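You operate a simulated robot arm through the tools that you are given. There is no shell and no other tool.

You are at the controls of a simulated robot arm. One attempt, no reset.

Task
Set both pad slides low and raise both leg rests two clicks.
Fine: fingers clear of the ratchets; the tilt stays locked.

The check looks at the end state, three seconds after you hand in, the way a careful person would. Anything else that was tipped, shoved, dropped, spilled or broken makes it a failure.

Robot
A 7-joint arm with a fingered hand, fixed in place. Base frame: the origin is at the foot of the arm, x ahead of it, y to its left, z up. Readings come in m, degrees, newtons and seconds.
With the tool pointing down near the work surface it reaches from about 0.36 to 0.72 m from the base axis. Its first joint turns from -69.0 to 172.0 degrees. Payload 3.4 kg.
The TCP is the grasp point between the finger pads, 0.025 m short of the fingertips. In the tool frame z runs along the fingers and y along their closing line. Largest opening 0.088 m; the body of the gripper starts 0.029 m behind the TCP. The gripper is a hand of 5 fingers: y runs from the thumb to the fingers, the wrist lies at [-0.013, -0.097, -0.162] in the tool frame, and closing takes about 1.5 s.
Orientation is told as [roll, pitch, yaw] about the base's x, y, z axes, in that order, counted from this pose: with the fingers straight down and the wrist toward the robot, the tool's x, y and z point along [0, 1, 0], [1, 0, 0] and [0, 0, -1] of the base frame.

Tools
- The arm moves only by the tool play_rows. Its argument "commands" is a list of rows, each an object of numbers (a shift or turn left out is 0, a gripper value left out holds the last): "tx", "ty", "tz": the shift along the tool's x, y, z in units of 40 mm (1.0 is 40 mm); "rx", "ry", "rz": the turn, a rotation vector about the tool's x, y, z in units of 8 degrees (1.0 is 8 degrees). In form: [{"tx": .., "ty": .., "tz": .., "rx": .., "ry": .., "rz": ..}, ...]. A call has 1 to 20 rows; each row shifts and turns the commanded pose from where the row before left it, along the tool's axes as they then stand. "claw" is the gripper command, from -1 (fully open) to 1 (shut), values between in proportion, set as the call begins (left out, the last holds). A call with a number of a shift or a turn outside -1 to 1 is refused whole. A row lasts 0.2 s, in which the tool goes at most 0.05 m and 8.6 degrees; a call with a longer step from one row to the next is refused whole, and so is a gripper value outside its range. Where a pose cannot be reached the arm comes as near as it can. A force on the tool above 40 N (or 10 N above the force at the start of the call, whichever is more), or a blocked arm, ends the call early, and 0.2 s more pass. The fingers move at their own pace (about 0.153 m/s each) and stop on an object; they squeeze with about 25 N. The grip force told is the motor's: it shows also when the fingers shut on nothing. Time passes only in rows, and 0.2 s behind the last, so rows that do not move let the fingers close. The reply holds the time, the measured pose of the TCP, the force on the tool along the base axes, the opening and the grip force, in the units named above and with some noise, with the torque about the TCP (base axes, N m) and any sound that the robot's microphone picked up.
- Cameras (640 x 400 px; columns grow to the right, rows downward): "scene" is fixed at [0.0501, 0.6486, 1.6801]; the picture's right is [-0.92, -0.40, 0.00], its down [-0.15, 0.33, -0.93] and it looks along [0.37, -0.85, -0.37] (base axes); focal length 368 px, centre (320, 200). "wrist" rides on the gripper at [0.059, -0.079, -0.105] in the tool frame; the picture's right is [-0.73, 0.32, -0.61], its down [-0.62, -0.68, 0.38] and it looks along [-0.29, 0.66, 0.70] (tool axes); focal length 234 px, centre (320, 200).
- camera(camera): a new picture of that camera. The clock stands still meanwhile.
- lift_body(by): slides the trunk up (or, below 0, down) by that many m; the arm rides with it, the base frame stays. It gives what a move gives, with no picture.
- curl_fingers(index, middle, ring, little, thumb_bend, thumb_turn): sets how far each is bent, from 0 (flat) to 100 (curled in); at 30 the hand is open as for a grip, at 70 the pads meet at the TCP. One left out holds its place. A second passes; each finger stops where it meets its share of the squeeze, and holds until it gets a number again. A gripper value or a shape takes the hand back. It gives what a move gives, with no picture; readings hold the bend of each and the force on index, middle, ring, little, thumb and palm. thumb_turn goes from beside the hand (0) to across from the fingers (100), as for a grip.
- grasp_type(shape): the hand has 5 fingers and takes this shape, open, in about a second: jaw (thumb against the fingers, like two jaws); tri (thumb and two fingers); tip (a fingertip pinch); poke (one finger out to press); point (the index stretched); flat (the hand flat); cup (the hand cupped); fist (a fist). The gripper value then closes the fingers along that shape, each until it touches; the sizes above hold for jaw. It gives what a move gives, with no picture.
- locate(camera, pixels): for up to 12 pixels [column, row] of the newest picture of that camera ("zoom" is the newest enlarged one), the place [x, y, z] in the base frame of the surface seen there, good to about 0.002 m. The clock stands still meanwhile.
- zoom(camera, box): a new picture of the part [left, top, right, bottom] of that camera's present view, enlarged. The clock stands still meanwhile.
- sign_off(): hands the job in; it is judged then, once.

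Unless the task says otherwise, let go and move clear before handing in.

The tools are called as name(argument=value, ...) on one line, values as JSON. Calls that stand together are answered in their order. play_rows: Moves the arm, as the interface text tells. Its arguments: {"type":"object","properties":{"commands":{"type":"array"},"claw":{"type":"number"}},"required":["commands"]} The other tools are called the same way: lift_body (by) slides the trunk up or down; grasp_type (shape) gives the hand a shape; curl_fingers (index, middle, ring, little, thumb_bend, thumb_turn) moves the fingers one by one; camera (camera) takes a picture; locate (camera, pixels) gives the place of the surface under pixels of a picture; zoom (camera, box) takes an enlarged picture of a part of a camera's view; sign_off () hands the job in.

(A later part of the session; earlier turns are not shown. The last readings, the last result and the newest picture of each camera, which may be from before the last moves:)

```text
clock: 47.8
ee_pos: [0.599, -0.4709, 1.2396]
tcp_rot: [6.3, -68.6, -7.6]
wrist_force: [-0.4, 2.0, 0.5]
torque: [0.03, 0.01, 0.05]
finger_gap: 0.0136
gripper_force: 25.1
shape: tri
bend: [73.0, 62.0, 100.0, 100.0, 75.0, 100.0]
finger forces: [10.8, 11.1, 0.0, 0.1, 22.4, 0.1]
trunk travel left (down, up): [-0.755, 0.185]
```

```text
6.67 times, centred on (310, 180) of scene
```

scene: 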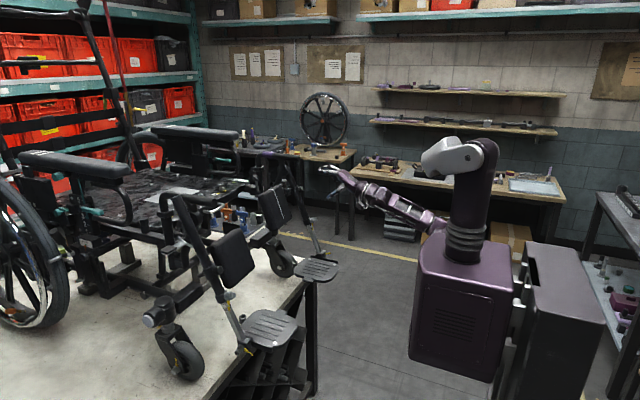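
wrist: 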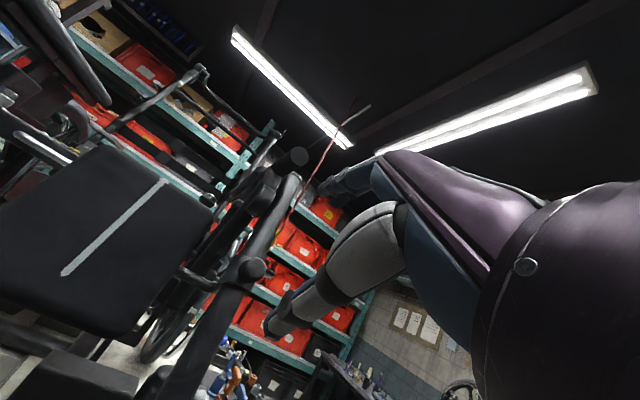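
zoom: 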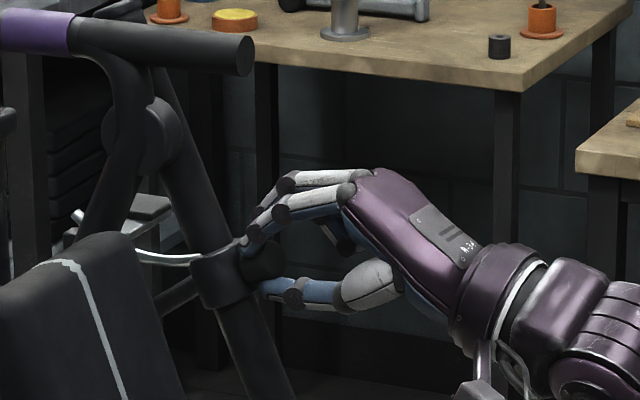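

The right knob is firmly gripped, fingers above and thumb below. I'll slide it down the tube in small steps.

play_rows(commands=[{"ty": -0.15, "tx": -0.008}, {"ty": -0.15, "tx": -0.008}, {"ty": -0.15, "tx": -0.008}, {}])

zoom(camera="scene", box=[260, 160, 340, 280])

```text
clock: 48.8
ee_pos: [0.591, -0.4696, 1.2225]
tcp_rot: [6.3, -68.6, -7.7]
wrist_force: [-0.5, -1.2, 0.0]
torque: [-0.01, -0.08, -0.03]
finger_gap: 0.0132
gripper_force: 25.3
shape: tri
bend: [72.0, 61.0, 100.0, 100.0, 75.0, 100.0]
finger forces: [11.8, 12.8, 0.0, 0.0, 22.2, 0.0]
trunk travel left (down, up): [-0.755, 0.185]
```

```text
3.33 times, centred on (300, 220) of scene
```

zoom: 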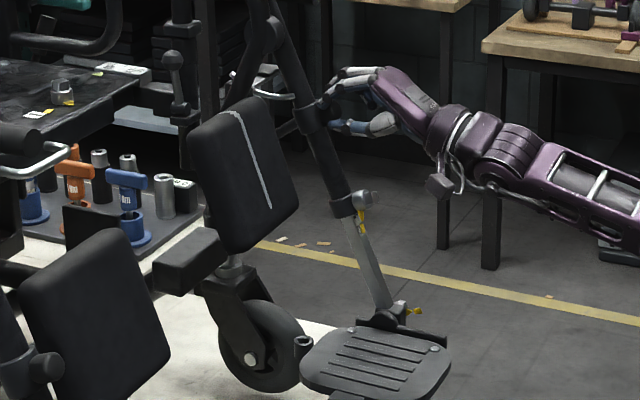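

The right slide is following easily. Continuing down.

play_rows(commands=[{"ty": -0.15, "tx": -0.008}, {"ty": -0.15, "tx": -0.008}, {"ty": -0.15, "tx": -0.008}, {"ty": -0.15, "tx": -0.008}, {}])

play_rows(commands=[{"ty": -0.1, "tx": -0.005}, {"ty": -0.1, "tx": -0.005}, {"ty": -0.1, "tx": -0.005}, {}])

zoom(camera="scene", box=[260, 160, 340, 280])

```text
clock: 50.0
ee_pos: [0.5819, -0.47, 1.2004]
tcp_rot: [6.5, -68.7, -7.7]
wrist_force: [0.8, -0.6, 1.4]
torque: [0.03, -0.08, -0.05]
finger_gap: 0.0131
gripper_force: 25.1
shape: tri
bend: [72.0, 61.0, 100.0, 100.0, 75.0, 100.0]
finger forces: [12.0, 13.7, 0.0, 0.1, 22.0, 0.0]
trunk travel left (down, up): [-0.755, 0.185]
```

```text
clock: 51.0
ee_pos: [0.5776, -0.4711, 1.1906]
tcp_rot: [6.2, -68.9, -7.5]
wrist_force: [4.1, -3.6, 10.7]
torque: [-0.03, -0.31, -0.09]
finger_gap: 0.0133
gripper_force: 25.2
shape: tri
bend: [72.0, 60.0, 100.0, 100.0, 76.0, 100.0]
finger forces: [14.6, 16.6, 0.0, 0.0, 18.2, 0.0]
trunk travel left (down, up): [-0.755, 0.185]
```

```text
3.33 times, centred on (300, 220) of scene
```

zoom: 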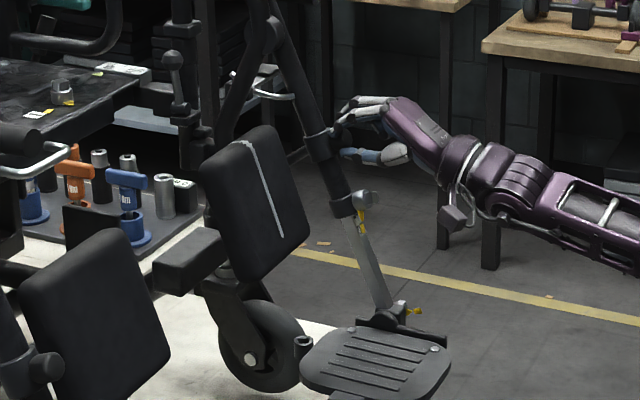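

Resistance is building near 54 mm. I'll press a bit more to seat it at the stop.

play_rows(commands=[{"ty": -0.08}, {"ty": -0.08}, {}])

zoom(camera="scene", box=[280, 180, 344, 240])

```text
clock: 51.8
ee_pos: [0.5757, -0.4704, 1.1848]
tcp_rot: [6.1, -68.7, -7.2]
wrist_force: [7.3, -3.2, 18.7]
torque: [-0.05, -0.57, -0.03]
finger_gap: 0.0137
gripper_force: 25.4
shape: tri
bend: [72.0, 55.0, 100.0, 100.0, 78.0, 100.0]
finger forces: [12.6, 22.7, 0.0, 0.0, 12.7, 0.0]
trunk travel left (down, up): [-0.755, 0.185]
```

```text
6.67 times, centred on (312, 210) of scene
```

zoom: 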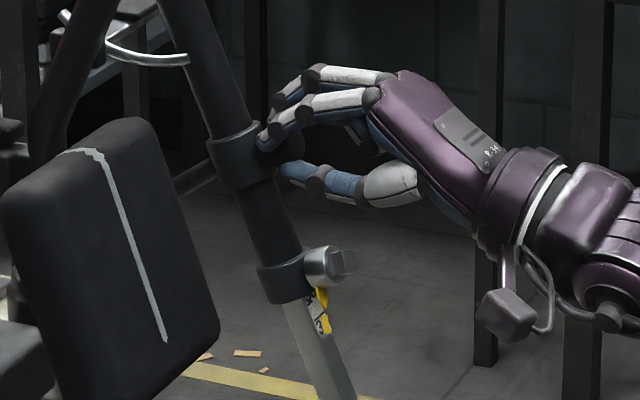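

The right slide stops at the same place as the left with ~20 N. I'll relax, open partially (so the thumb stays off the silver nut), and back out.

play_rows(commands=[{"ty": 0.1}, {}, {}, {}, {}], claw=0.1)

play_rows(commands=[{"tz": -0.5}, {"tz": -0.8}, {"tz": -1}, {"tz": -0.8}])

camera(camera="wrist")

zoom(camera="scene", box=[280, 170, 344, 280])

```text
clock: 53.0
ee_pos: [0.5786, -0.4701, 1.1868]
tcp_rot: [6.4, -68.7, -7.5]
wrist_force: [0.0, -1.0, 0.7]
torque: [0.0, 0.0, -0.05]
finger_gap: 0.0396
gripper_force: 0.1
shape: tri
bend: [74.0, 46.0, 99.0, 99.0, 71.0, 100.0]
finger forces: [0.1, 0.0, 0.0, 0.0, 0.1, 0.0]
trunk travel left (down, up): [-0.755, 0.185]
```

```text
clock: 54.0
ee_pos: [0.4601, -0.4699, 1.2324]
tcp_rot: [6.3, -68.6, -7.7]
wrist_force: [0.0, -1.2, 0.3]
torque: [-0.02, 0.01, 0.0]
finger_gap: 0.0397
gripper_force: 0.1
shape: tri
bend: [74.0, 46.0, 99.0, 99.0, 71.0, 100.0]
finger forces: [0.0, 0.1, 0.1, 0.0, 0.0, 0.1]
trunk travel left (down, up): [-0.755, 0.185]
```

```text
taken
```

wrist: 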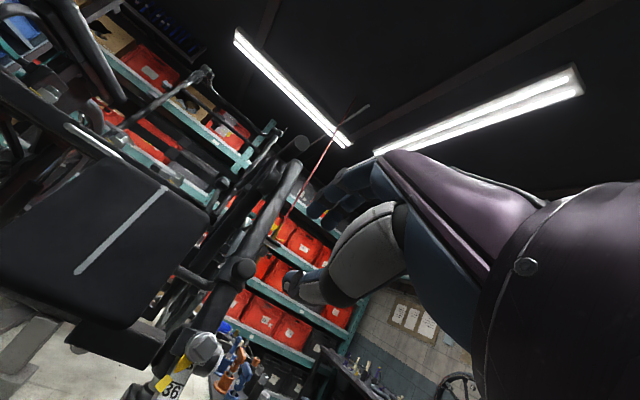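

```text
3.64 times, centred on (312, 225) of scene
```

zoom: 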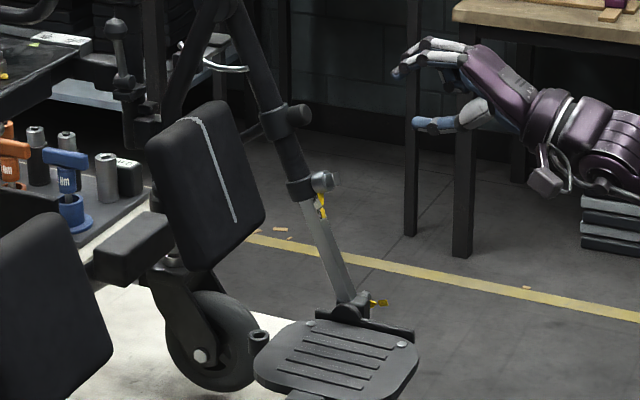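

Both pad slides are now low and hold. Next come the leg rests: the safest lift is gripping the silver foot tube (around (0.584,-0.468,1.05)), well away from the ratchet arc, and swinging it toward the robot. I'll roll the hand to a handshake pose first.

locate(camera="wrist", pixels=[[243, 268], [205, 345], [172, 392]])

play_rows(commands=[{"rz": 1}, {"rz": 1}, {"rz": 1}, {"rz": 1}, {"rz": 1}, {"rz": 1}, {"rz": 1}, {"rz": 1}, {"rz": 1}, {"rz": 1}], claw=-1)

camera(camera="scene")

camera(camera="wrist")

```text
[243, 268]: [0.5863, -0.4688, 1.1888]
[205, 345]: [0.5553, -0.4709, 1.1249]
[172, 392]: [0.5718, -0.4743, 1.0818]
```

```text
clock: 56.1
ee_pos: [0.4606, -0.469, 1.2313]
tcp_rot: [65.5, -29.1, -78.4]
wrist_force: [-0.1, -0.3, 0.0]
torque: [0.02, -0.01, -0.01]
finger_gap: 0.0882
gripper_force: 0.1
shape: tri
bend: [30.0, 30.0, 99.0, 99.0, 30.0, 98.0]
finger forces: [0.0, 0.0, 0.0, 0.0, 0.0, 0.1]
out of reach, approached as far as the arm can: row 8, 9, 10
trunk travel left (down, up): [-0.755, 0.185]
```

```text
taken
```

scene: 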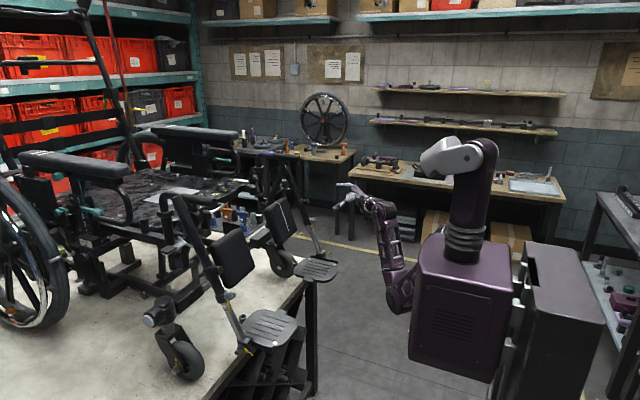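

```text
taken
```

wrist: 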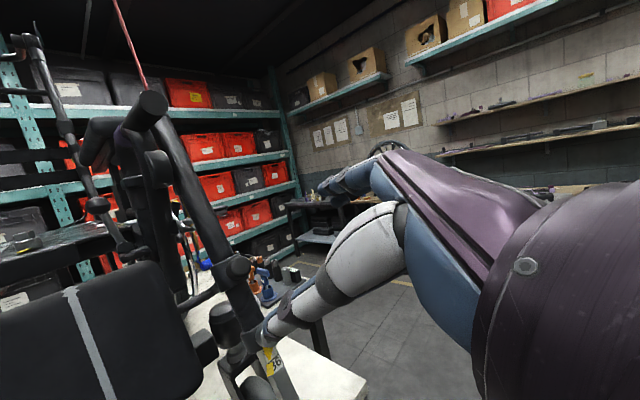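

Both knobs match (right knob at (0.586,-0.469,1.189)), but this roll only reaches ~56° and the index side would come near the silver nut. The knob grip is proven, so I'll go back to palm-down and pull the leg by the knob, which moves with the leg and is clear of the ratchet.

play_rows(commands=[{"rz": -1}, {"rz": -1}, {"rz": -1}, {"rz": -1}, {"rz": -1}, {"rz": -1}, {"rz": -1}])

camera(camera="wrist")

```text
clock: 57.8
ee_pos: [0.4611, -0.4681, 1.2309]
tcp_rot: [6.2, -68.6, -7.5]
wrist_force: [0.0, -0.2, 0.0]
torque: [-0.01, 0.02, 0.01]
finger_gap: 0.0878
gripper_force: 0.0
shape: tri
bend: [30.0, 30.0, 99.0, 99.0, 30.0, 98.0]
finger forces: [0.0, 0.0, 0.0, 0.0, 0.0, 0.0]
trunk travel left (down, up): [-0.755, 0.185]
```

```text
taken
```

wrist: 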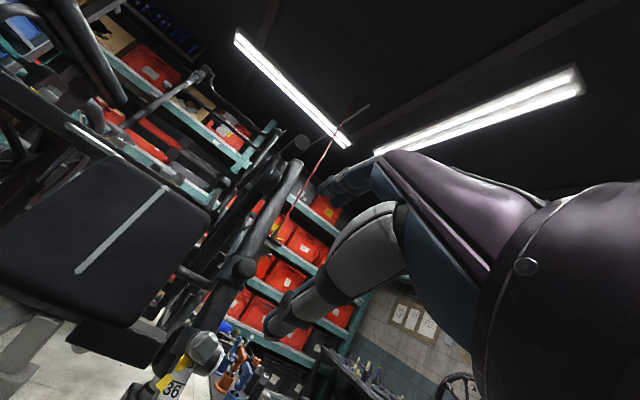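

Now I'll approach the right knob again with the hand partly closed (as it left) and grip it.

play_rows(commands=[{"ty": 0.1}, {}, {}, {"tz": 0.9}, {"tz": 0.9}, {"tz": 0.7}, {"tz": 0.6}], claw=0.1)

zoom(camera="scene", box=[280, 170, 344, 230])

zoom(camera="wrist", box=[230, 160, 390, 300])

```text
clock: 59.4
ee_pos: [0.5812, -0.4723, 1.1898]
tcp_rot: [6.2, -68.6, -7.4]
wrist_force: [-0.2, -1.3, -0.4]
torque: [0.01, 0.0, -0.01]
finger_gap: 0.0403
gripper_force: 0.2
shape: tri
bend: [74.0, 46.0, 99.0, 99.0, 71.0, 100.0]
finger forces: [0.1, 0.0, 0.0, 0.1, 0.0, 0.1]
trunk travel left (down, up): [-0.755, 0.185]
```

```text
6.67 times, centred on (312, 200) of scene
```

zoom: 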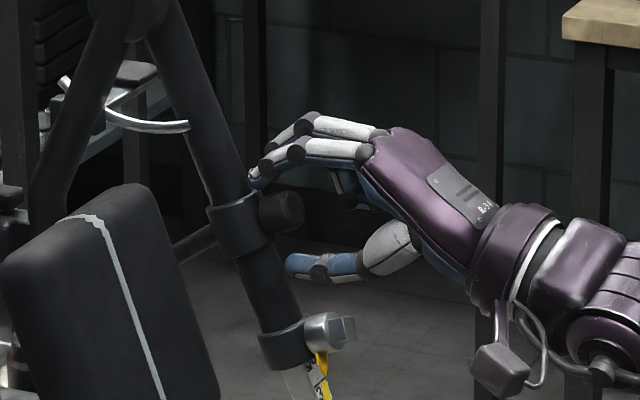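

```text
2.86 times, centred on (310, 230) of wrist
```

zoom: 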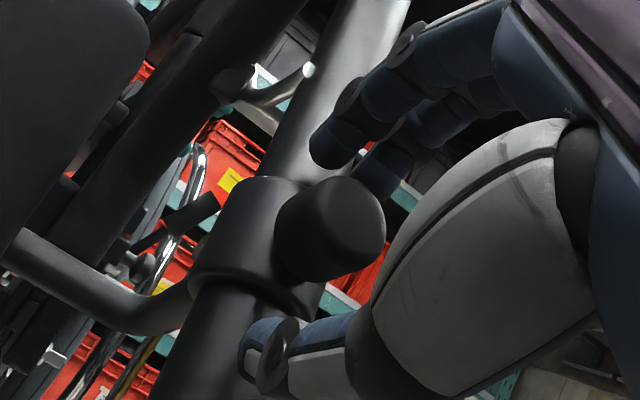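

The knob sits between fingers and thumb, clear of the nut. I'll close on it.

play_rows(commands=[{}, {}, {}, {}, {}, {}], claw=1)

play_rows(commands=[{"tz": -0.16, "ty": 0.03, "rx": 0.31}, {"tz": -0.16, "ty": 0.03, "rx": 0.31}, {}])

zoom(camera="scene", box=[280, 170, 344, 290])

```text
clock: 60.8
ee_pos: [0.5788, -0.4707, 1.1899]
tcp_rot: [6.3, -68.6, -7.5]
wrist_force: [0.6, 0.9, -0.2]
torque: [0.04, 0.01, 0.04]
finger_gap: 0.0142
gripper_force: 25.6
shape: tri
bend: [73.0, 58.0, 100.0, 100.0, 74.0, 100.0]
finger forces: [10.8, 11.4, 0.0, 0.0, 21.6, 0.0]
trunk travel left (down, up): [-0.755, 0.185]
```

```text
clock: 61.5
ee_pos: [0.5717, -0.4708, 1.1963]
tcp_rot: [5.0, -63.6, -6.3]
wrist_force: [11.5, 0.9, 0.8]
torque: [-0.01, -0.17, -0.04]
finger_gap: 0.0134
gripper_force: 25.1
shape: tri
bend: [73.0, 58.0, 100.0, 100.0, 74.0, 100.0]
finger forces: [12.7, 13.5, 0.1, 0.0, 19.2, 0.0]
trunk travel left (down, up): [-0.755, 0.185]
```

```text
3.33 times, centred on (312, 230) of scene
```

zoom: 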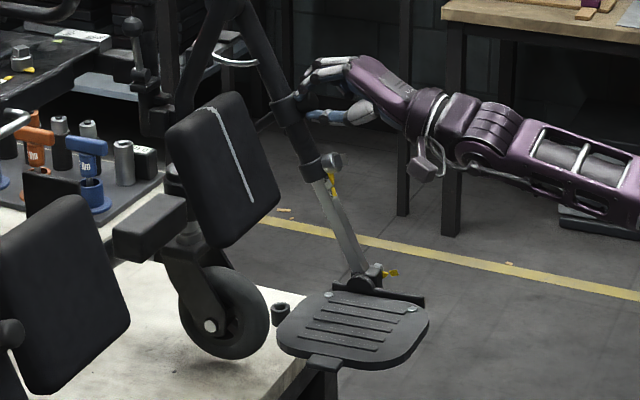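

The leg is starting to swing (≈11 N, no click yet). I'll continue in small steps, listening for clicks.

play_rows(commands=[{"tz": -0.16, "ty": 0.03, "rx": 0.31}, {"tz": -0.16, "ty": 0.03, "rx": 0.31}])

zoom(camera="scene", box=[280, 170, 344, 290])

```text
clock: 62.1
ee_pos: [0.5616, -0.4712, 1.2043]
tcp_rot: [4.3, -58.7, -5.4]
wrist_force: [15.3, -0.2, 2.1]
torque: [-0.01, -0.22, 0.02]
finger_gap: 0.0134
gripper_force: 24.6
shape: tri
bend: [73.0, 57.0, 100.0, 100.0, 74.0, 100.0]
finger forces: [13.6, 14.6, 0.0, 0.0, 17.8, 0.1]
trunk travel left (down, up): [-0.755, 0.185]
```

```text
3.33 times, centred on (312, 230) of scene
```

zoom: 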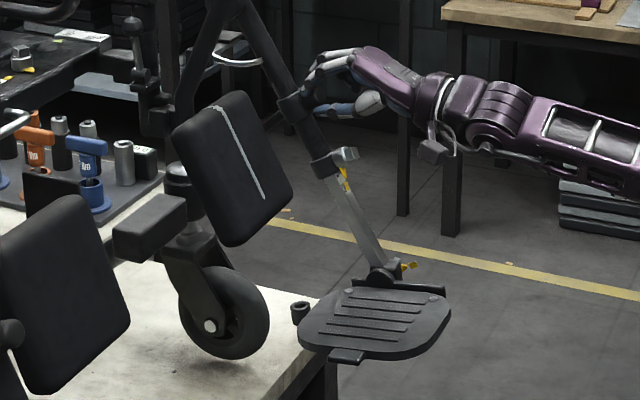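

The foot plate has risen (now at (375,310) in the zoom), still no click. Continuing.

play_rows(commands=[{"tz": -0.16, "ty": 0.03, "rx": 0.31}])

play_rows(commands=[{"tz": -0.16, "ty": 0.03, "rx": 0.31}])

zoom(camera="scene", box=[280, 170, 344, 290])

```text
clock: 62.5
ee_pos: [0.5563, -0.4714, 1.2078]
tcp_rot: [4.2, -56.2, -5.2]
wrist_force: [18.0, -1.0, 2.7]
torque: [-0.04, -0.24, -0.06]
finger_gap: 0.0133
gripper_force: 25.1
shape: tri
bend: [73.0, 56.0, 100.0, 100.0, 74.0, 100.0]
finger forces: [14.1, 15.4, 0.0, 0.0, 16.3, 0.1]
trunk travel left (down, up): [-0.755, 0.185]
```

```text
clock: 63.0
ee_pos: [0.5539, -0.4708, 1.2125]
tcp_rot: [4.0, -53.5, -4.9]
wrist_force: [19.8, -1.1, 2.0]
torque: [-0.03, -0.28, -0.01]
finger_gap: 0.0133
gripper_force: 24.9
shape: tri
bend: [73.0, 56.0, 100.0, 100.0, 74.0, 100.0]
finger forces: [14.2, 15.6, 0.1, 0.0, 16.2, 0.0]
trunk travel left (down, up): [-0.755, 0.185]
```

```text
3.33 times, centred on (312, 230) of scene
```

zoom: 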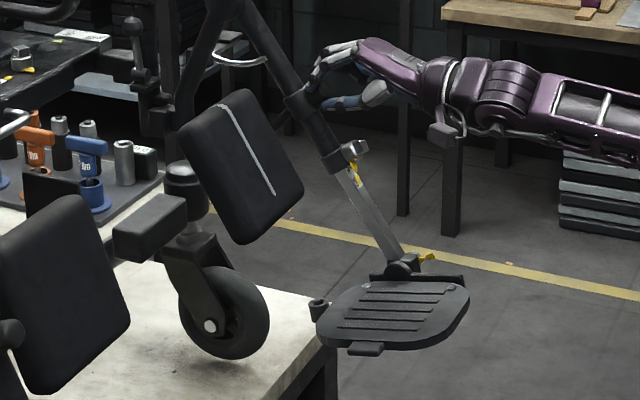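

About 13° of swing so far and no sound, force ~20 N. I'll go on a row at a time.

play_rows(commands=[{"tz": -0.16, "ty": 0.03, "rx": 0.31}])

play_rows(commands=[{"tz": -0.16, "ty": 0.03, "rx": 0.31}])

zoom(camera="scene", box=[280, 170, 344, 290])

zoom(camera="scene", box=[265, 150, 329, 200])

```text
clock: 63.4
ee_pos: [0.5489, -0.4711, 1.2163]
tcp_rot: [3.5, -51.1, -4.5]
wrist_force: [21.5, -0.9, 2.4]
torque: [0.01, -0.24, -0.04]
finger_gap: 0.0133
gripper_force: 24.6
shape: tri
bend: [73.0, 55.0, 100.0, 100.0, 75.0, 100.0]
finger forces: [14.5, 15.9, 0.0, 0.0, 15.9, 0.1]
trunk travel left (down, up): [-0.755, 0.185]
```

```text
clock: 63.8
ee_pos: [0.5456, -0.4709, 1.2203]
tcp_rot: [3.4, -48.6, -4.3]
wrist_force: [21.0, 2.1, -0.1]
torque: [0.0, -0.28, 0.0]
finger_gap: 0.0133
gripper_force: 24.8
shape: tri
bend: [73.0, 55.0, 100.0, 100.0, 75.0, 100.0]
finger forces: [14.6, 15.5, 0.0, 0.1, 16.1, 0.0]
trunk travel left (down, up): [-0.755, 0.185]
```

```text
3.33 times, centred on (312, 230) of scene
```

zoom: 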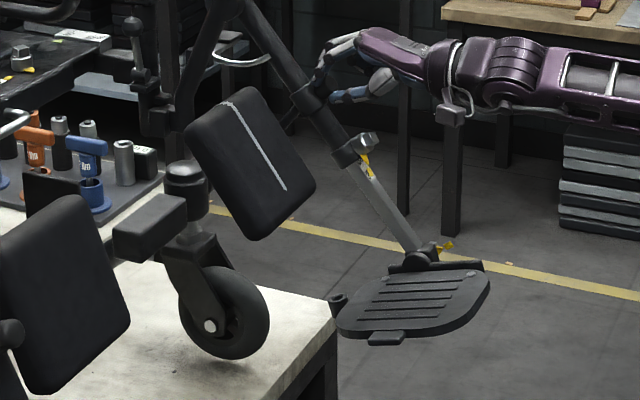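

```text
8.00 times, centred on (297, 175) of scene
```

zoom: 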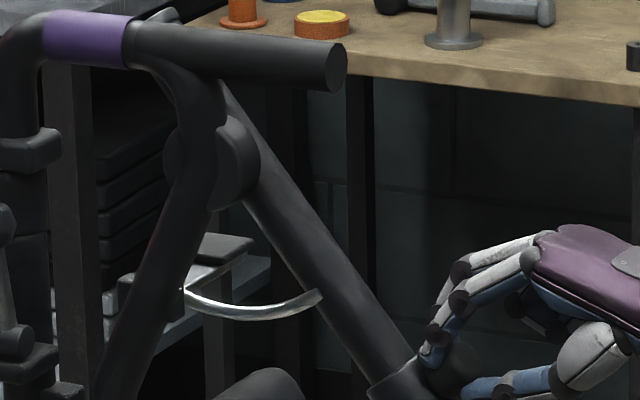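

At ~17° the rear tail of the silver arc has nearly reached the hanger, with no sound. Before going further I'll ease back slightly to feel whether a pawl already holds.

play_rows(commands=[{"tz": 0.16, "ty": -0.03, "rx": -0.31}, {}])

play_rows(commands=[{"tz": 0.16, "ty": -0.03, "rx": -0.31}, {}])

zoom(camera="scene", box=[265, 150, 329, 200])

```text
clock: 64.3
ee_pos: [0.5487, -0.4712, 1.2159]
tcp_rot: [3.7, -51.1, -4.6]
wrist_force: [18.3, 0.0, -0.6]
torque: [-0.04, -0.23, 0.02]
finger_gap: 0.0134
gripper_force: 24.6
shape: tri
bend: [73.0, 55.0, 100.0, 100.0, 75.0, 100.0]
finger forces: [13.5, 15.2, 0.0, 0.1, 17.1, 0.0]
trunk travel left (down, up): [-0.755, 0.185]
```

```text
clock: 65.0
ee_pos: [0.5528, -0.4712, 1.2113]
tcp_rot: [3.8, -53.6, -4.8]
wrist_force: [17.7, 1.8, -0.7]
torque: [-0.01, -0.19, -0.02]
finger_gap: 0.0133
gripper_force: 25.6
shape: tri
bend: [73.0, 55.0, 100.0, 100.0, 75.0, 100.0]
finger forces: [13.3, 14.9, 0.0, 0.1, 17.7, 0.1]
trunk travel left (down, up): [-0.755, 0.185]
```

```text
8.00 times, centred on (297, 175) of scene
```

zoom: 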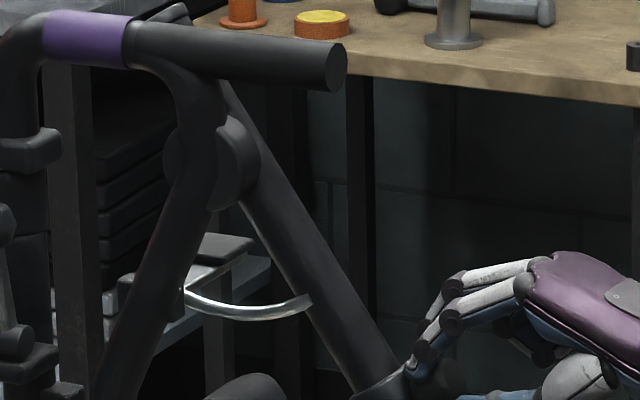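

The leg is not held yet (still ~18 N of weight), so no tooth has engaged. I'll continue upward, row by row, listening.

play_rows(commands=[{"tz": -0.16, "ty": 0.03, "rx": 0.31}, {"tz": -0.16, "ty": 0.03, "rx": 0.31}, {"tz": -0.16, "ty": 0.03, "rx": 0.31}])

zoom(camera="scene", box=[265, 150, 329, 200])

camera(camera="wrist")

```text
clock: 65.8
ee_pos: [0.5414, -0.4719, 1.2267]
tcp_rot: [3.3, -46.1, -4.1]
wrist_force: [22.0, 0.0, -0.2]
torque: [-0.02, -0.25, -0.01]
finger_gap: 0.0132
gripper_force: 25.0
shape: tri
bend: [73.0, 55.0, 100.0, 100.0, 75.0, 100.0]
finger forces: [13.8, 16.1, 0.0, 0.0, 15.7, 0.0]
trunk travel left (down, up): [-0.755, 0.185]
```

```text
8.00 times, centred on (297, 175) of scene
```

zoom: 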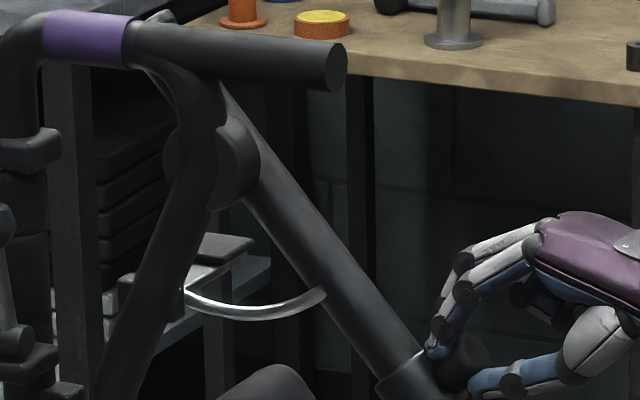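

```text
taken
```

wrist: 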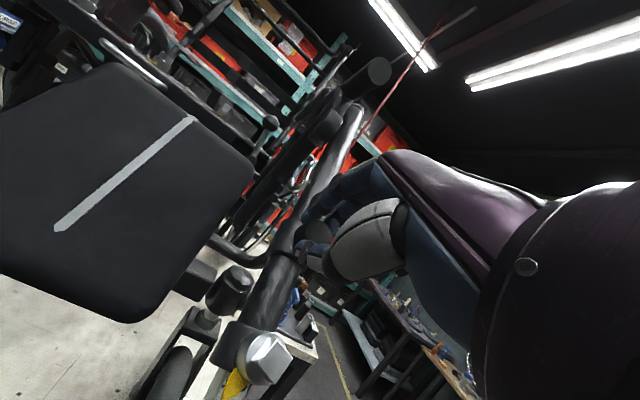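

At ~20° there is still no sound. Clicks may be quiet, so I'll ease back step by step and watch for the force to vanish, which would show a tooth holding.

play_rows(commands=[{"tz": 0.16, "ty": -0.03, "rx": -0.31}, {"tz": 0.16, "ty": -0.03, "rx": -0.31}, {"tz": 0.16, "ty": -0.03, "rx": -0.31}])

play_rows(commands=[{"tz": 0.16, "ty": -0.03, "rx": -0.31}])

play_rows(commands=[{"tz": 0.16, "ty": -0.03, "rx": -0.31}])

play_rows(commands=[{"tz": 0.16, "ty": -0.03, "rx": -0.31}])

```text
clock: 66.5
ee_pos: [0.5532, -0.4705, 1.2112]
tcp_rot: [3.8, -53.5, -4.8]
wrist_force: [17.9, -0.6, 1.6]
torque: [-0.03, -0.24, -0.05]
finger_gap: 0.0133
gripper_force: 25.1
shape: tri
bend: [73.0, 55.0, 100.0, 100.0, 75.0, 100.0]
finger forces: [13.6, 15.5, 0.0, 0.1, 16.9, 0.1]
trunk travel left (down, up): [-0.755, 0.185]
```

```text
clock: 67.0
ee_pos: [0.5563, -0.4696, 1.2073]
tcp_rot: [4.1, -56.1, -5.0]
wrist_force: [14.2, 0.2, 2.2]
torque: [-0.01, -0.18, -0.03]
finger_gap: 0.0135
gripper_force: 24.9
shape: tri
bend: [73.0, 55.0, 100.0, 100.0, 75.0, 100.0]
finger forces: [13.3, 15.1, 0.0, 0.1, 17.6, 0.0]
trunk travel left (down, up): [-0.755, 0.185]
```

```text
clock: 67.3
ee_pos: [0.5559, -0.4693, 1.2053]
tcp_rot: [4.3, -58.9, -5.3]
wrist_force: [3.5, -2.1, 7.8]
torque: [-0.03, -0.21, -0.03]
finger_gap: 0.0139
gripper_force: 25.0
shape: tri
bend: [73.0, 55.0, 100.0, 100.0, 76.0, 100.0]
finger forces: [13.5, 15.9, 0.1, 0.1, 20.0, 0.1]
trunk travel left (down, up): [-0.755, 0.185]
```

```text
clock: 67.8
ee_pos: [0.5568, -0.4698, 1.2035]
tcp_rot: [4.6, -61.6, -5.8]
wrist_force: [-5.9, -0.8, 11.6]
torque: [-0.03, -0.2, -0.03]
finger_gap: 0.0141
gripper_force: 24.7
shape: tri
bend: [73.0, 55.0, 100.0, 100.0, 77.0, 100.0]
finger forces: [13.2, 17.8, 0.0, 0.0, 23.1, 0.0]
trunk travel left (down, up): [-0.755, 0.185]
```

The leg is now held: force fell from 14 N to below zero near 10.6° of swing, so one tooth (≈10° pitch) engaged silently. The second tooth should lie near 21°, so I'll raise to ~25° and ease back to feel it.

play_rows(commands=[{"tz": -0.16, "ty": 0.03, "rx": 0.31}, {"tz": -0.16, "ty": 0.03, "rx": 0.31}, {"tz": -0.16, "ty": 0.03, "rx": 0.31}, {"tz": -0.16, "ty": 0.03, "rx": 0.31}, {"tz": -0.16, "ty": 0.03, "rx": 0.31}, {"tz": -0.16, "ty": 0.03, "rx": 0.31}])

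play_rows(commands=[{"tz": -0.16, "ty": 0.03, "rx": 0.31}])

camera(camera="scene")

zoom(camera="scene", box=[265, 150, 345, 270])

```text
clock: 69.2
ee_pos: [0.541, -0.469, 1.2253]
tcp_rot: [3.2, -46.1, -4.1]
wrist_force: [21.6, 2.9, -0.2]
torque: [-0.08, -0.27, 0.06]
finger_gap: 0.0137
gripper_force: 25.1
shape: tri
bend: [73.0, 54.0, 100.0, 100.0, 76.0, 100.0]
finger forces: [12.3, 18.2, 0.1, 0.1, 14.4, 0.0]
trunk travel left (down, up): [-0.755, 0.185]
```

```text
clock: 69.5
ee_pos: [0.5365, -0.4697, 1.2299]
tcp_rot: [3.0, -43.6, -3.6]
wrist_force: [22.9, 4.8, 0.3]
torque: [-0.03, -0.24, 0.09]
finger_gap: 0.0136
gripper_force: 24.8
shape: tri
bend: [73.0, 53.0, 100.0, 100.0, 76.0, 100.0]
finger forces: [13.6, 18.7, 0.0, 0.1, 13.8, 0.1]
trunk travel left (down, up): [-0.755, 0.185]
```

```text
taken
```

scene: 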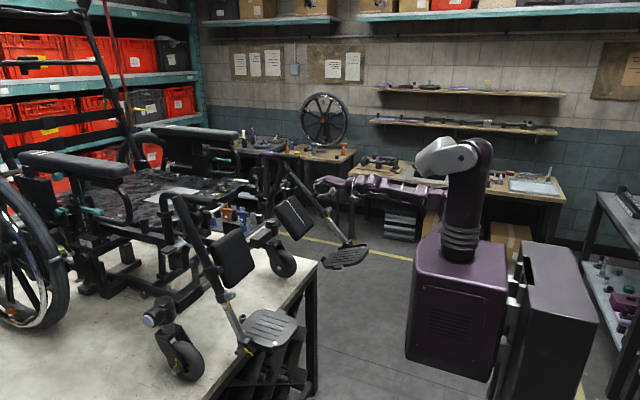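

```text
3.33 times, centred on (305, 210) of scene
```

zoom: 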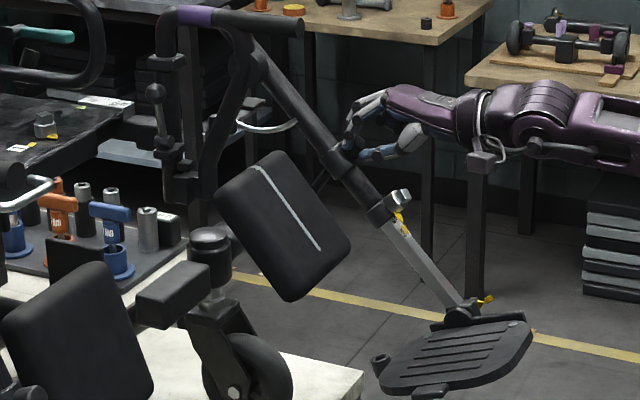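

The leg is at roughly 22°. I'll measure its angle from the nut's location before continuing.

locate(camera="scene", pixels=[[328, 208], [341, 235], [337, 228], [320, 203], [346, 257], [284, 170]])

play_rows(commands=[{"tz": -0.16, "ty": 0.03, "rx": 0.31}])

```text
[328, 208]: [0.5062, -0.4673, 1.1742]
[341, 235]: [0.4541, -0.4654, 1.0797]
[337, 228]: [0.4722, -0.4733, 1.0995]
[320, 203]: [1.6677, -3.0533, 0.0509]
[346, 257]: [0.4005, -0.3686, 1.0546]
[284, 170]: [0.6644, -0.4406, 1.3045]
```

```text
clock: 70.0
ee_pos: [0.5326, -0.4693, 1.2352]
tcp_rot: [3.1, -40.9, -3.6]
wrist_force: [23.7, 5.8, -0.9]
torque: [-0.03, -0.29, 0.1]
finger_gap: 0.0132
gripper_force: 24.6
shape: tri
bend: [73.0, 53.0, 100.0, 100.0, 76.0, 100.0]
finger forces: [13.5, 18.7, 0.0, 0.0, 13.7, 0.0]
trunk travel left (down, up): [-0.755, 0.185]
```

One more small step up, then I'll ease back and feel for the second tooth.

play_rows(commands=[{"tz": -0.16, "ty": 0.03, "rx": 0.31}])

play_rows(commands=[{"tz": 0.16, "ty": -0.03, "rx": -0.31}])

play_rows(commands=[{"tz": 0.16, "ty": -0.03, "rx": -0.31}])

play_rows(commands=[{"tz": 0.16, "ty": -0.03, "rx": -0.31}])

```text
clock: 70.3
ee_pos: [0.5307, -0.4709, 1.2412]
tcp_rot: [2.7, -38.6, -3.4]
wrist_force: [23.9, 6.8, 0.7]
torque: [-0.01, -0.24, 0.17]
finger_gap: 0.0132
gripper_force: 24.9
shape: tri
bend: [73.0, 53.0, 100.0, 100.0, 76.0, 100.0]
finger forces: [14.4, 18.5, 0.0, 0.0, 13.7, 0.0]
trunk travel left (down, up): [-0.755, 0.185]
```

```text
clock: 70.8
ee_pos: [0.5342, -0.4695, 1.2357]
tcp_rot: [3.0, -41.0, -3.6]
wrist_force: [21.3, 6.4, 0.5]
torque: [0.0, -0.19, 0.16]
finger_gap: 0.0135
gripper_force: 24.7
shape: tri
bend: [73.0, 53.0, 100.0, 100.0, 77.0, 100.0]
finger forces: [14.3, 17.7, 0.1, 0.0, 15.2, 0.0]
trunk travel left (down, up): [-0.755, 0.185]
```

```text
clock: 71.2
ee_pos: [0.538, -0.4709, 1.2305]
tcp_rot: [3.1, -43.6, -3.8]
wrist_force: [21.0, 6.4, -0.3]
torque: [-0.03, -0.19, 0.12]
finger_gap: 0.0132
gripper_force: 24.9
shape: tri
bend: [73.0, 53.0, 100.0, 100.0, 77.0, 100.0]
finger forces: [13.8, 17.8, 0.0, 0.1, 15.4, 0.0]
trunk travel left (down, up): [-0.755, 0.185]
```

```text
clock: 71.5
ee_pos: [0.5377, -0.469, 1.2271]
tcp_rot: [3.2, -46.4, -4.0]
wrist_force: [15.2, 4.5, 4.5]
torque: [-0.07, -0.23, 0.12]
finger_gap: 0.0134
gripper_force: 24.4
shape: tri
bend: [73.0, 53.0, 100.0, 100.0, 77.0, 100.0]
finger forces: [12.7, 18.9, 0.1, 0.0, 15.6, 0.0]
trunk travel left (down, up): [-0.755, 0.185]
```

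The force just started to drop (15 N, x no longer moving). One more step back to confirm it holds.

play_rows(commands=[{"tz": 0.16, "ty": -0.03, "rx": -0.31}])

play_rows(commands=[{"tz": 0.1, "ty": -0.02, "rx": -0.2}])

zoom(camera="scene", box=[265, 150, 345, 270])

```text
clock: 72.0
ee_pos: [0.538, -0.469, 1.2247]
tcp_rot: [3.4, -49.2, -4.2]
wrist_force: [8.7, 2.1, 13.6]
torque: [-0.06, -0.43, 0.01]
finger_gap: 0.0147
gripper_force: 25.0
shape: tri
bend: [73.0, 52.0, 100.0, 100.0, 78.0, 100.0]
finger forces: [12.7, 20.5, 0.0, 0.0, 16.4, 0.0]
trunk travel left (down, up): [-0.755, 0.185]
```

```text
clock: 72.3
ee_pos: [0.537, -0.4696, 1.225]
tcp_rot: [3.4, -50.8, -4.4]
wrist_force: [5.1, 1.6, 17.8]
torque: [-0.05, -0.53, 0.0]
finger_gap: 0.0152
gripper_force: 24.8
shape: tri
bend: [73.0, 51.0, 100.0, 100.0, 79.0, 100.0]
finger forces: [13.4, 21.4, 0.0, 0.0, 15.9, 0.1]
trunk travel left (down, up): [-0.755, 0.185]
```

```text
3.33 times, centred on (305, 210) of scene
```

zoom: 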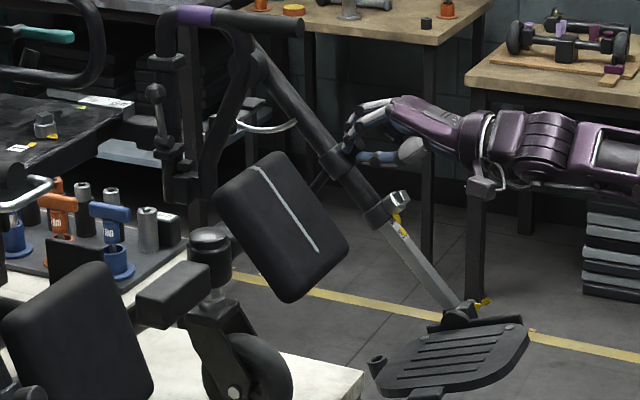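

The leg now holds on the second tooth while the hand only presses the slide onto its stop. I'll relax, open partly and back out along the tool axis.

play_rows(commands=[{"ty": 0.1}, {"ty": 0.05}, {}, {}, {}, {}], claw=0.1)

zoom(camera="wrist", box=[220, 160, 400, 320])

```text
clock: 73.8
ee_pos: [0.5433, -0.472, 1.2233]
tcp_rot: [3.6, -50.5, -4.5]
wrist_force: [0.2, 0.6, 0.1]
torque: [0.0, 0.01, 0.02]
finger_gap: 0.0397
gripper_force: 0.1
shape: tri
bend: [74.0, 46.0, 99.0, 99.0, 71.0, 100.0]
finger forces: [0.0, 0.0, 0.0, 0.0, 0.0, 0.0]
trunk travel left (down, up): [-0.755, 0.185]
```

```text
2.50 times, centred on (310, 240) of wrist
```

zoom: 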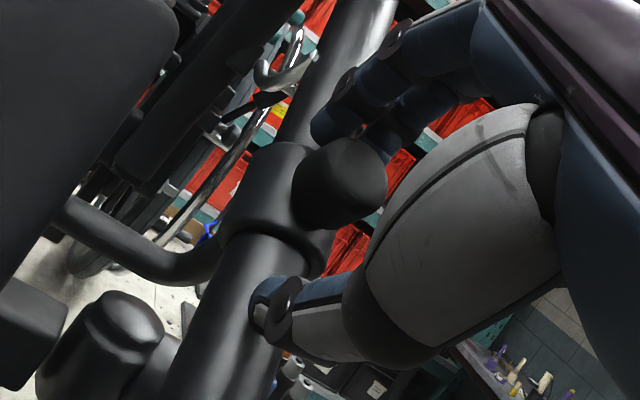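

Free of the knob with no force. Backing out along the tool axis now.

play_rows(commands=[{"tz": -0.4}, {"tz": -0.6}, {"tz": -0.8}, {"tz": -0.8}])

camera(camera="scene")

zoom(camera="scene", box=[265, 150, 345, 270])

camera(camera="wrist")

```text
clock: 74.8
ee_pos: [0.4615, -0.4701, 1.2923]
tcp_rot: [3.5, -50.5, -4.4]
wrist_force: [-0.1, 0.5, 0.8]
torque: [0.01, 0.0, -0.02]
finger_gap: 0.0398
gripper_force: 0.0
shape: tri
bend: [74.0, 46.0, 99.0, 99.0, 71.0, 100.0]
finger forces: [0.0, 0.0, 0.0, 0.0, 0.1, 0.0]
trunk travel left (down, up): [-0.755, 0.185]
```

```text
taken
```

scene: 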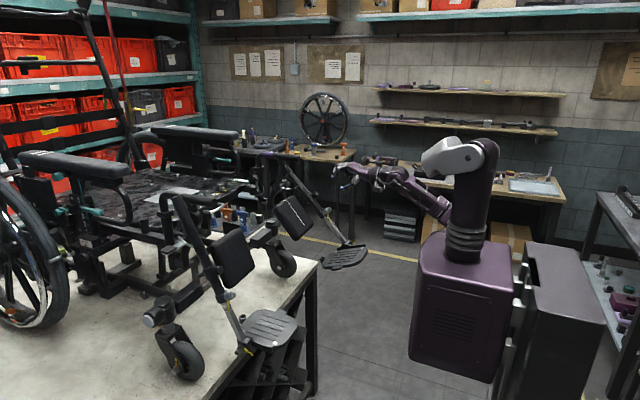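

```text
3.33 times, centred on (305, 210) of scene
```

zoom: 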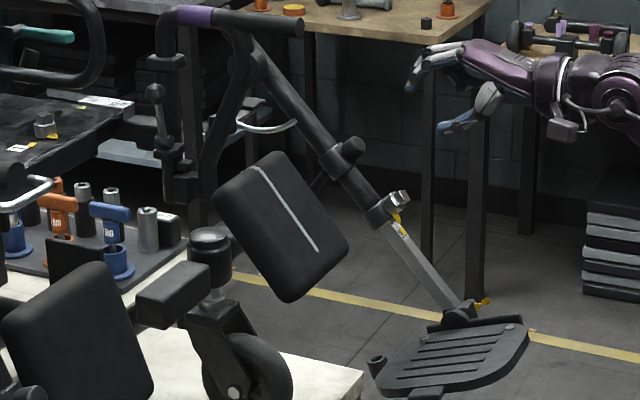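

```text
taken
```

wrist: 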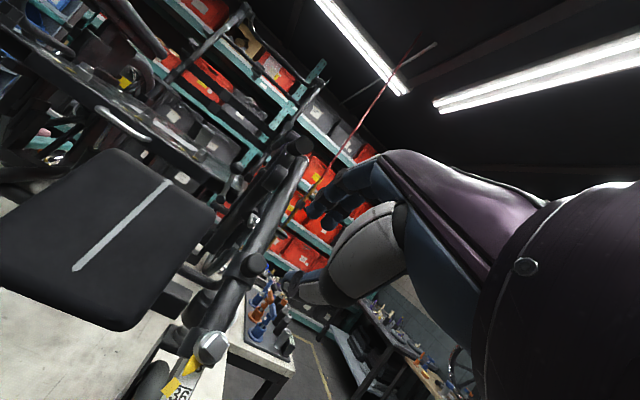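

The right leg holds raised. I'll record its geometry (knob, nut, tube) to check the slide is still low and to compare with the left later.

locate(camera="wrist", pixels=[[252, 266], [257, 264], [213, 345], [180, 390], [300, 165], [75, 265]])

locate(camera="scene", pixels=[[313, 193], [328, 209], [339, 232], [345, 256], [300, 174], [296, 182], [352, 244]])

```text
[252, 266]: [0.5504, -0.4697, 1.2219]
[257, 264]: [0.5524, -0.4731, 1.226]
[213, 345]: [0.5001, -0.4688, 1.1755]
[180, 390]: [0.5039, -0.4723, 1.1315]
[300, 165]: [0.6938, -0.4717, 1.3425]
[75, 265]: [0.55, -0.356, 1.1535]
```

```text
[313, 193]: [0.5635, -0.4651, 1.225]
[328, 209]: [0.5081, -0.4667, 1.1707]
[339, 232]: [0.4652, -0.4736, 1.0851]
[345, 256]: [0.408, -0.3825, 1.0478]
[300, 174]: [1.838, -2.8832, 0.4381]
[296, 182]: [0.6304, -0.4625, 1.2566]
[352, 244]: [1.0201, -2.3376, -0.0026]
```

Knob-to-nut distance is 71 mm as before (slide still low) and the tube turned 20.7°, matching two ~10° clicks. Now I'll move to the left leg.

play_rows(commands=[{"tx": 1}, {"tx": 1}, {"tx": 1}, {"tx": 1}, {"tx": 1}, {"tx": 1}], claw=-1)

play_rows(commands=[{"rz": -1}, {"rz": -1}, {"rz": -1}, {"rz": -1}, {"rz": -1}, {"rz": -1}, {"rz": -1}, {"rz": -1}, {"rz": -1}, {"rz": -1}, {"rz": -1}])

camera(camera="scene")

```text
clock: 76.2
ee_pos: [0.4736, -0.2303, 1.2981]
tcp_rot: [3.4, -50.4, -4.4]
wrist_force: [-0.2, 0.6, -0.6]
torque: [-0.02, -0.03, -0.05]
finger_gap: 0.088
gripper_force: 0.0
shape: tri
bend: [30.0, 30.0, 99.0, 99.0, 30.0, 98.0]
finger forces: [0.0, 0.0, 0.0, 0.0, 0.0, 0.0]
trunk travel left (down, up): [-0.755, 0.185]
```

```text
clock: 78.5
ee_pos: [0.4823, -0.1432, 1.2818]
tcp_rot: [-47.4, -20.8, 78.7]
wrist_force: [0.7, 0.1, -0.4]
torque: [-0.02, -0.02, 0.02]
finger_gap: 0.088
gripper_force: 0.0
shape: tri
bend: [30.0, 30.0, 99.0, 99.0, 30.0, 98.0]
finger forces: [0.0, 0.0, 0.0, 0.0, 0.1, 0.0]
out of reach, approached as far as the arm can: row 6, 7, 8, 9, 10, 11
trunk travel left (down, up): [-0.755, 0.185]
```

```text
taken
```

scene: 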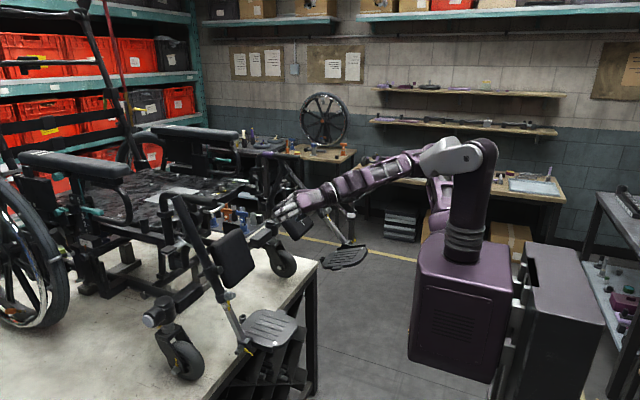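

The roll is partly done (≈-68°). I'll shift left first, where the roll was easy before, then finish it.

play_rows(commands=[{"tx": 0.34, "ty": 0.8, "tz": 0.08}, {"tx": 0.34, "ty": 0.8, "tz": 0.08}, {"tx": 0.34, "ty": 0.8, "tz": 0.08}, {"tx": 0.34, "ty": 0.8, "tz": 0.08}, {"rz": -0.9}, {"rz": -0.9}, {"rz": -0.9}])

```text
clock: 80.2
ee_pos: [0.4791, 0.0005, 1.2843]
tcp_rot: [-50.7, -4.3, 93.3]
wrist_force: [-0.2, -0.3, 0.0]
torque: [-0.04, 0.0, 0.02]
finger_gap: 0.0878
gripper_force: 0.0
shape: tri
bend: [30.0, 30.0, 99.0, 99.0, 30.0, 98.0]
finger forces: [0.0, 0.0, 0.1, 0.0, 0.0, 0.1]
trunk travel left (down, up): [-0.755, 0.185]
```

Now I'll align the tool axis with the left knob axis as before.

play_rows(commands=[{"ry": -0.73, "rx": 0.18, "rz": 0.15}, {"ry": -0.73, "rx": 0.18, "rz": 0.15}, {"ry": -0.73, "rx": 0.18, "rz": 0.15}])

camera(camera="wrist")

```text
clock: 81.0
ee_pos: [0.482, -0.0038, 1.2834]
tcp_rot: [-67.7, -5.4, 87.6]
wrist_force: [0.1, 0.2, -0.1]
torque: [0.01, -0.02, 0.0]
finger_gap: 0.0881
gripper_force: 0.0
shape: tri
bend: [30.0, 30.0, 99.0, 99.0, 30.0, 98.0]
finger forces: [0.0, 0.1, 0.0, 0.1, 0.0, 0.0]
trunk travel left (down, up): [-0.755, 0.185]
```

```text
taken
```

wrist: 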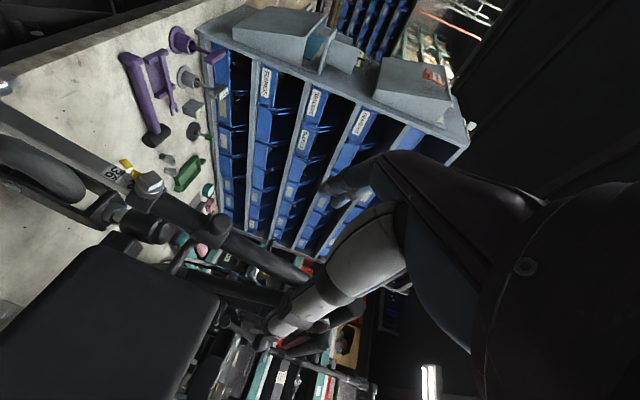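

The knob is at wrist (220,222). I'll move to about 6 cm in front of it and verify by locate.

play_rows(commands=[{"tx": 0.57, "ty": 0.39}, {"tx": 0.56, "ty": 0.38}, {"tz": 0.8}, {"tz": 0.76}])

camera(camera="wrist")

zoom(camera="wrist", box=[190, 200, 350, 320])

```text
clock: 82.0
ee_pos: [0.5259, 0.0324, 1.2187]
tcp_rot: [-67.6, -5.3, 87.6]
wrist_force: [-0.6, -0.5, 0.3]
torque: [0.01, -0.01, 0.0]
finger_gap: 0.088
gripper_force: 0.1
shape: tri
bend: [30.0, 30.0, 99.0, 99.0, 30.0, 98.0]
finger forces: [0.1, 0.0, 0.1, 0.0, 0.1, 0.0]
trunk travel left (down, up): [-0.755, 0.185]
```

```text
taken
```

wrist: 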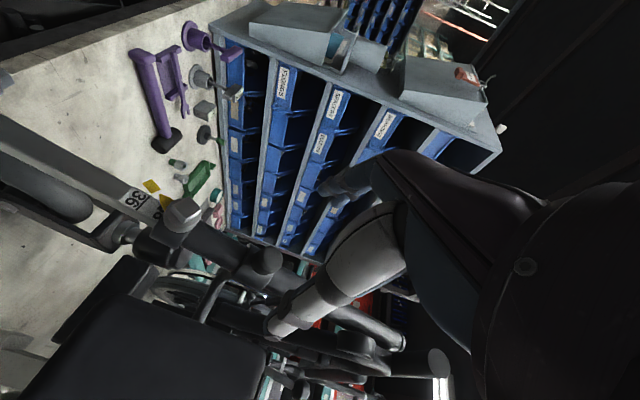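

```text
3.33 times, centred on (270, 260) of wrist
```

zoom: 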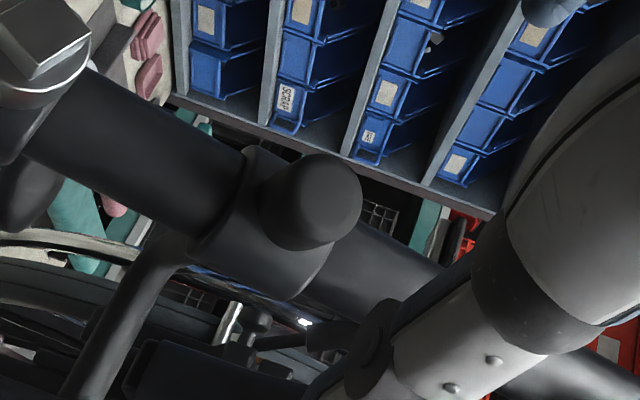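

Checking the knob front location at (269,261).

locate(camera="wrist", pixels=[[269, 261], [274, 258], [264, 256], [274, 264], [183, 213]])

```text
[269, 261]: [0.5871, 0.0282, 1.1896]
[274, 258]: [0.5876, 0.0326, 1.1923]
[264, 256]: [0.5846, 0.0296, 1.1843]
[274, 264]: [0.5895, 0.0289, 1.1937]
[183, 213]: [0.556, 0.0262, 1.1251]
```

Knob front is ≈(0.587, 0.030, 1.190). I'll advance 57 mm and grip.

play_rows(commands=[{"tz": 0.5, "ty": -0.05, "tx": -0.04}, {"tz": 0.5}, {"tz": 0.43}])

play_rows(commands=[{}, {}, {}, {}, {}, {}, {}, {}], claw=1)

zoom(camera="wrist", box=[250, 170, 400, 300])

```text
clock: 82.8
ee_pos: [0.5763, 0.0289, 1.2013]
tcp_rot: [-67.6, -5.3, 87.7]
wrist_force: [0.2, 0.3, -0.9]
torque: [-0.03, -0.01, 0.03]
finger_gap: 0.0878
gripper_force: 0.0
shape: tri
bend: [30.0, 30.0, 99.0, 99.0, 30.0, 98.0]
finger forces: [0.0, 0.0, 0.0, 0.0, 0.0, 0.0]
trunk travel left (down, up): [-0.755, 0.185]
```

```text
clock: 84.5
ee_pos: [0.5763, 0.0276, 1.2015]
tcp_rot: [-67.6, -5.4, 87.7]
wrist_force: [4.4, -0.7, 5.9]
torque: [-0.02, -0.15, 0.02]
finger_gap: 0.0118
gripper_force: 24.8
shape: tri
bend: [74.0, 65.0, 100.0, 100.0, 74.0, 100.0]
finger forces: [11.8, 13.4, 0.1, 0.0, 19.6, 0.0]
trunk travel left (down, up): [-0.755, 0.185]
```

```text
3.08 times, centred on (325, 235) of wrist
```

zoom: 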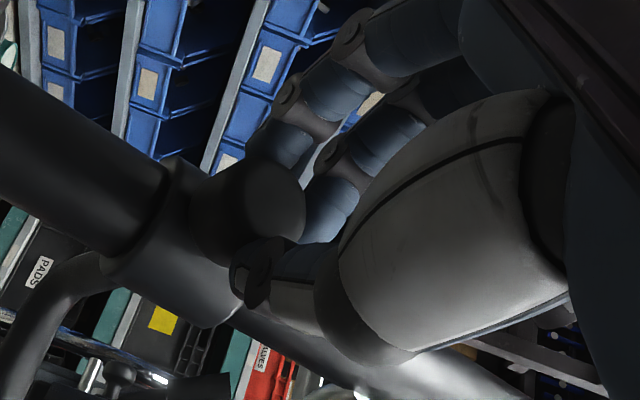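

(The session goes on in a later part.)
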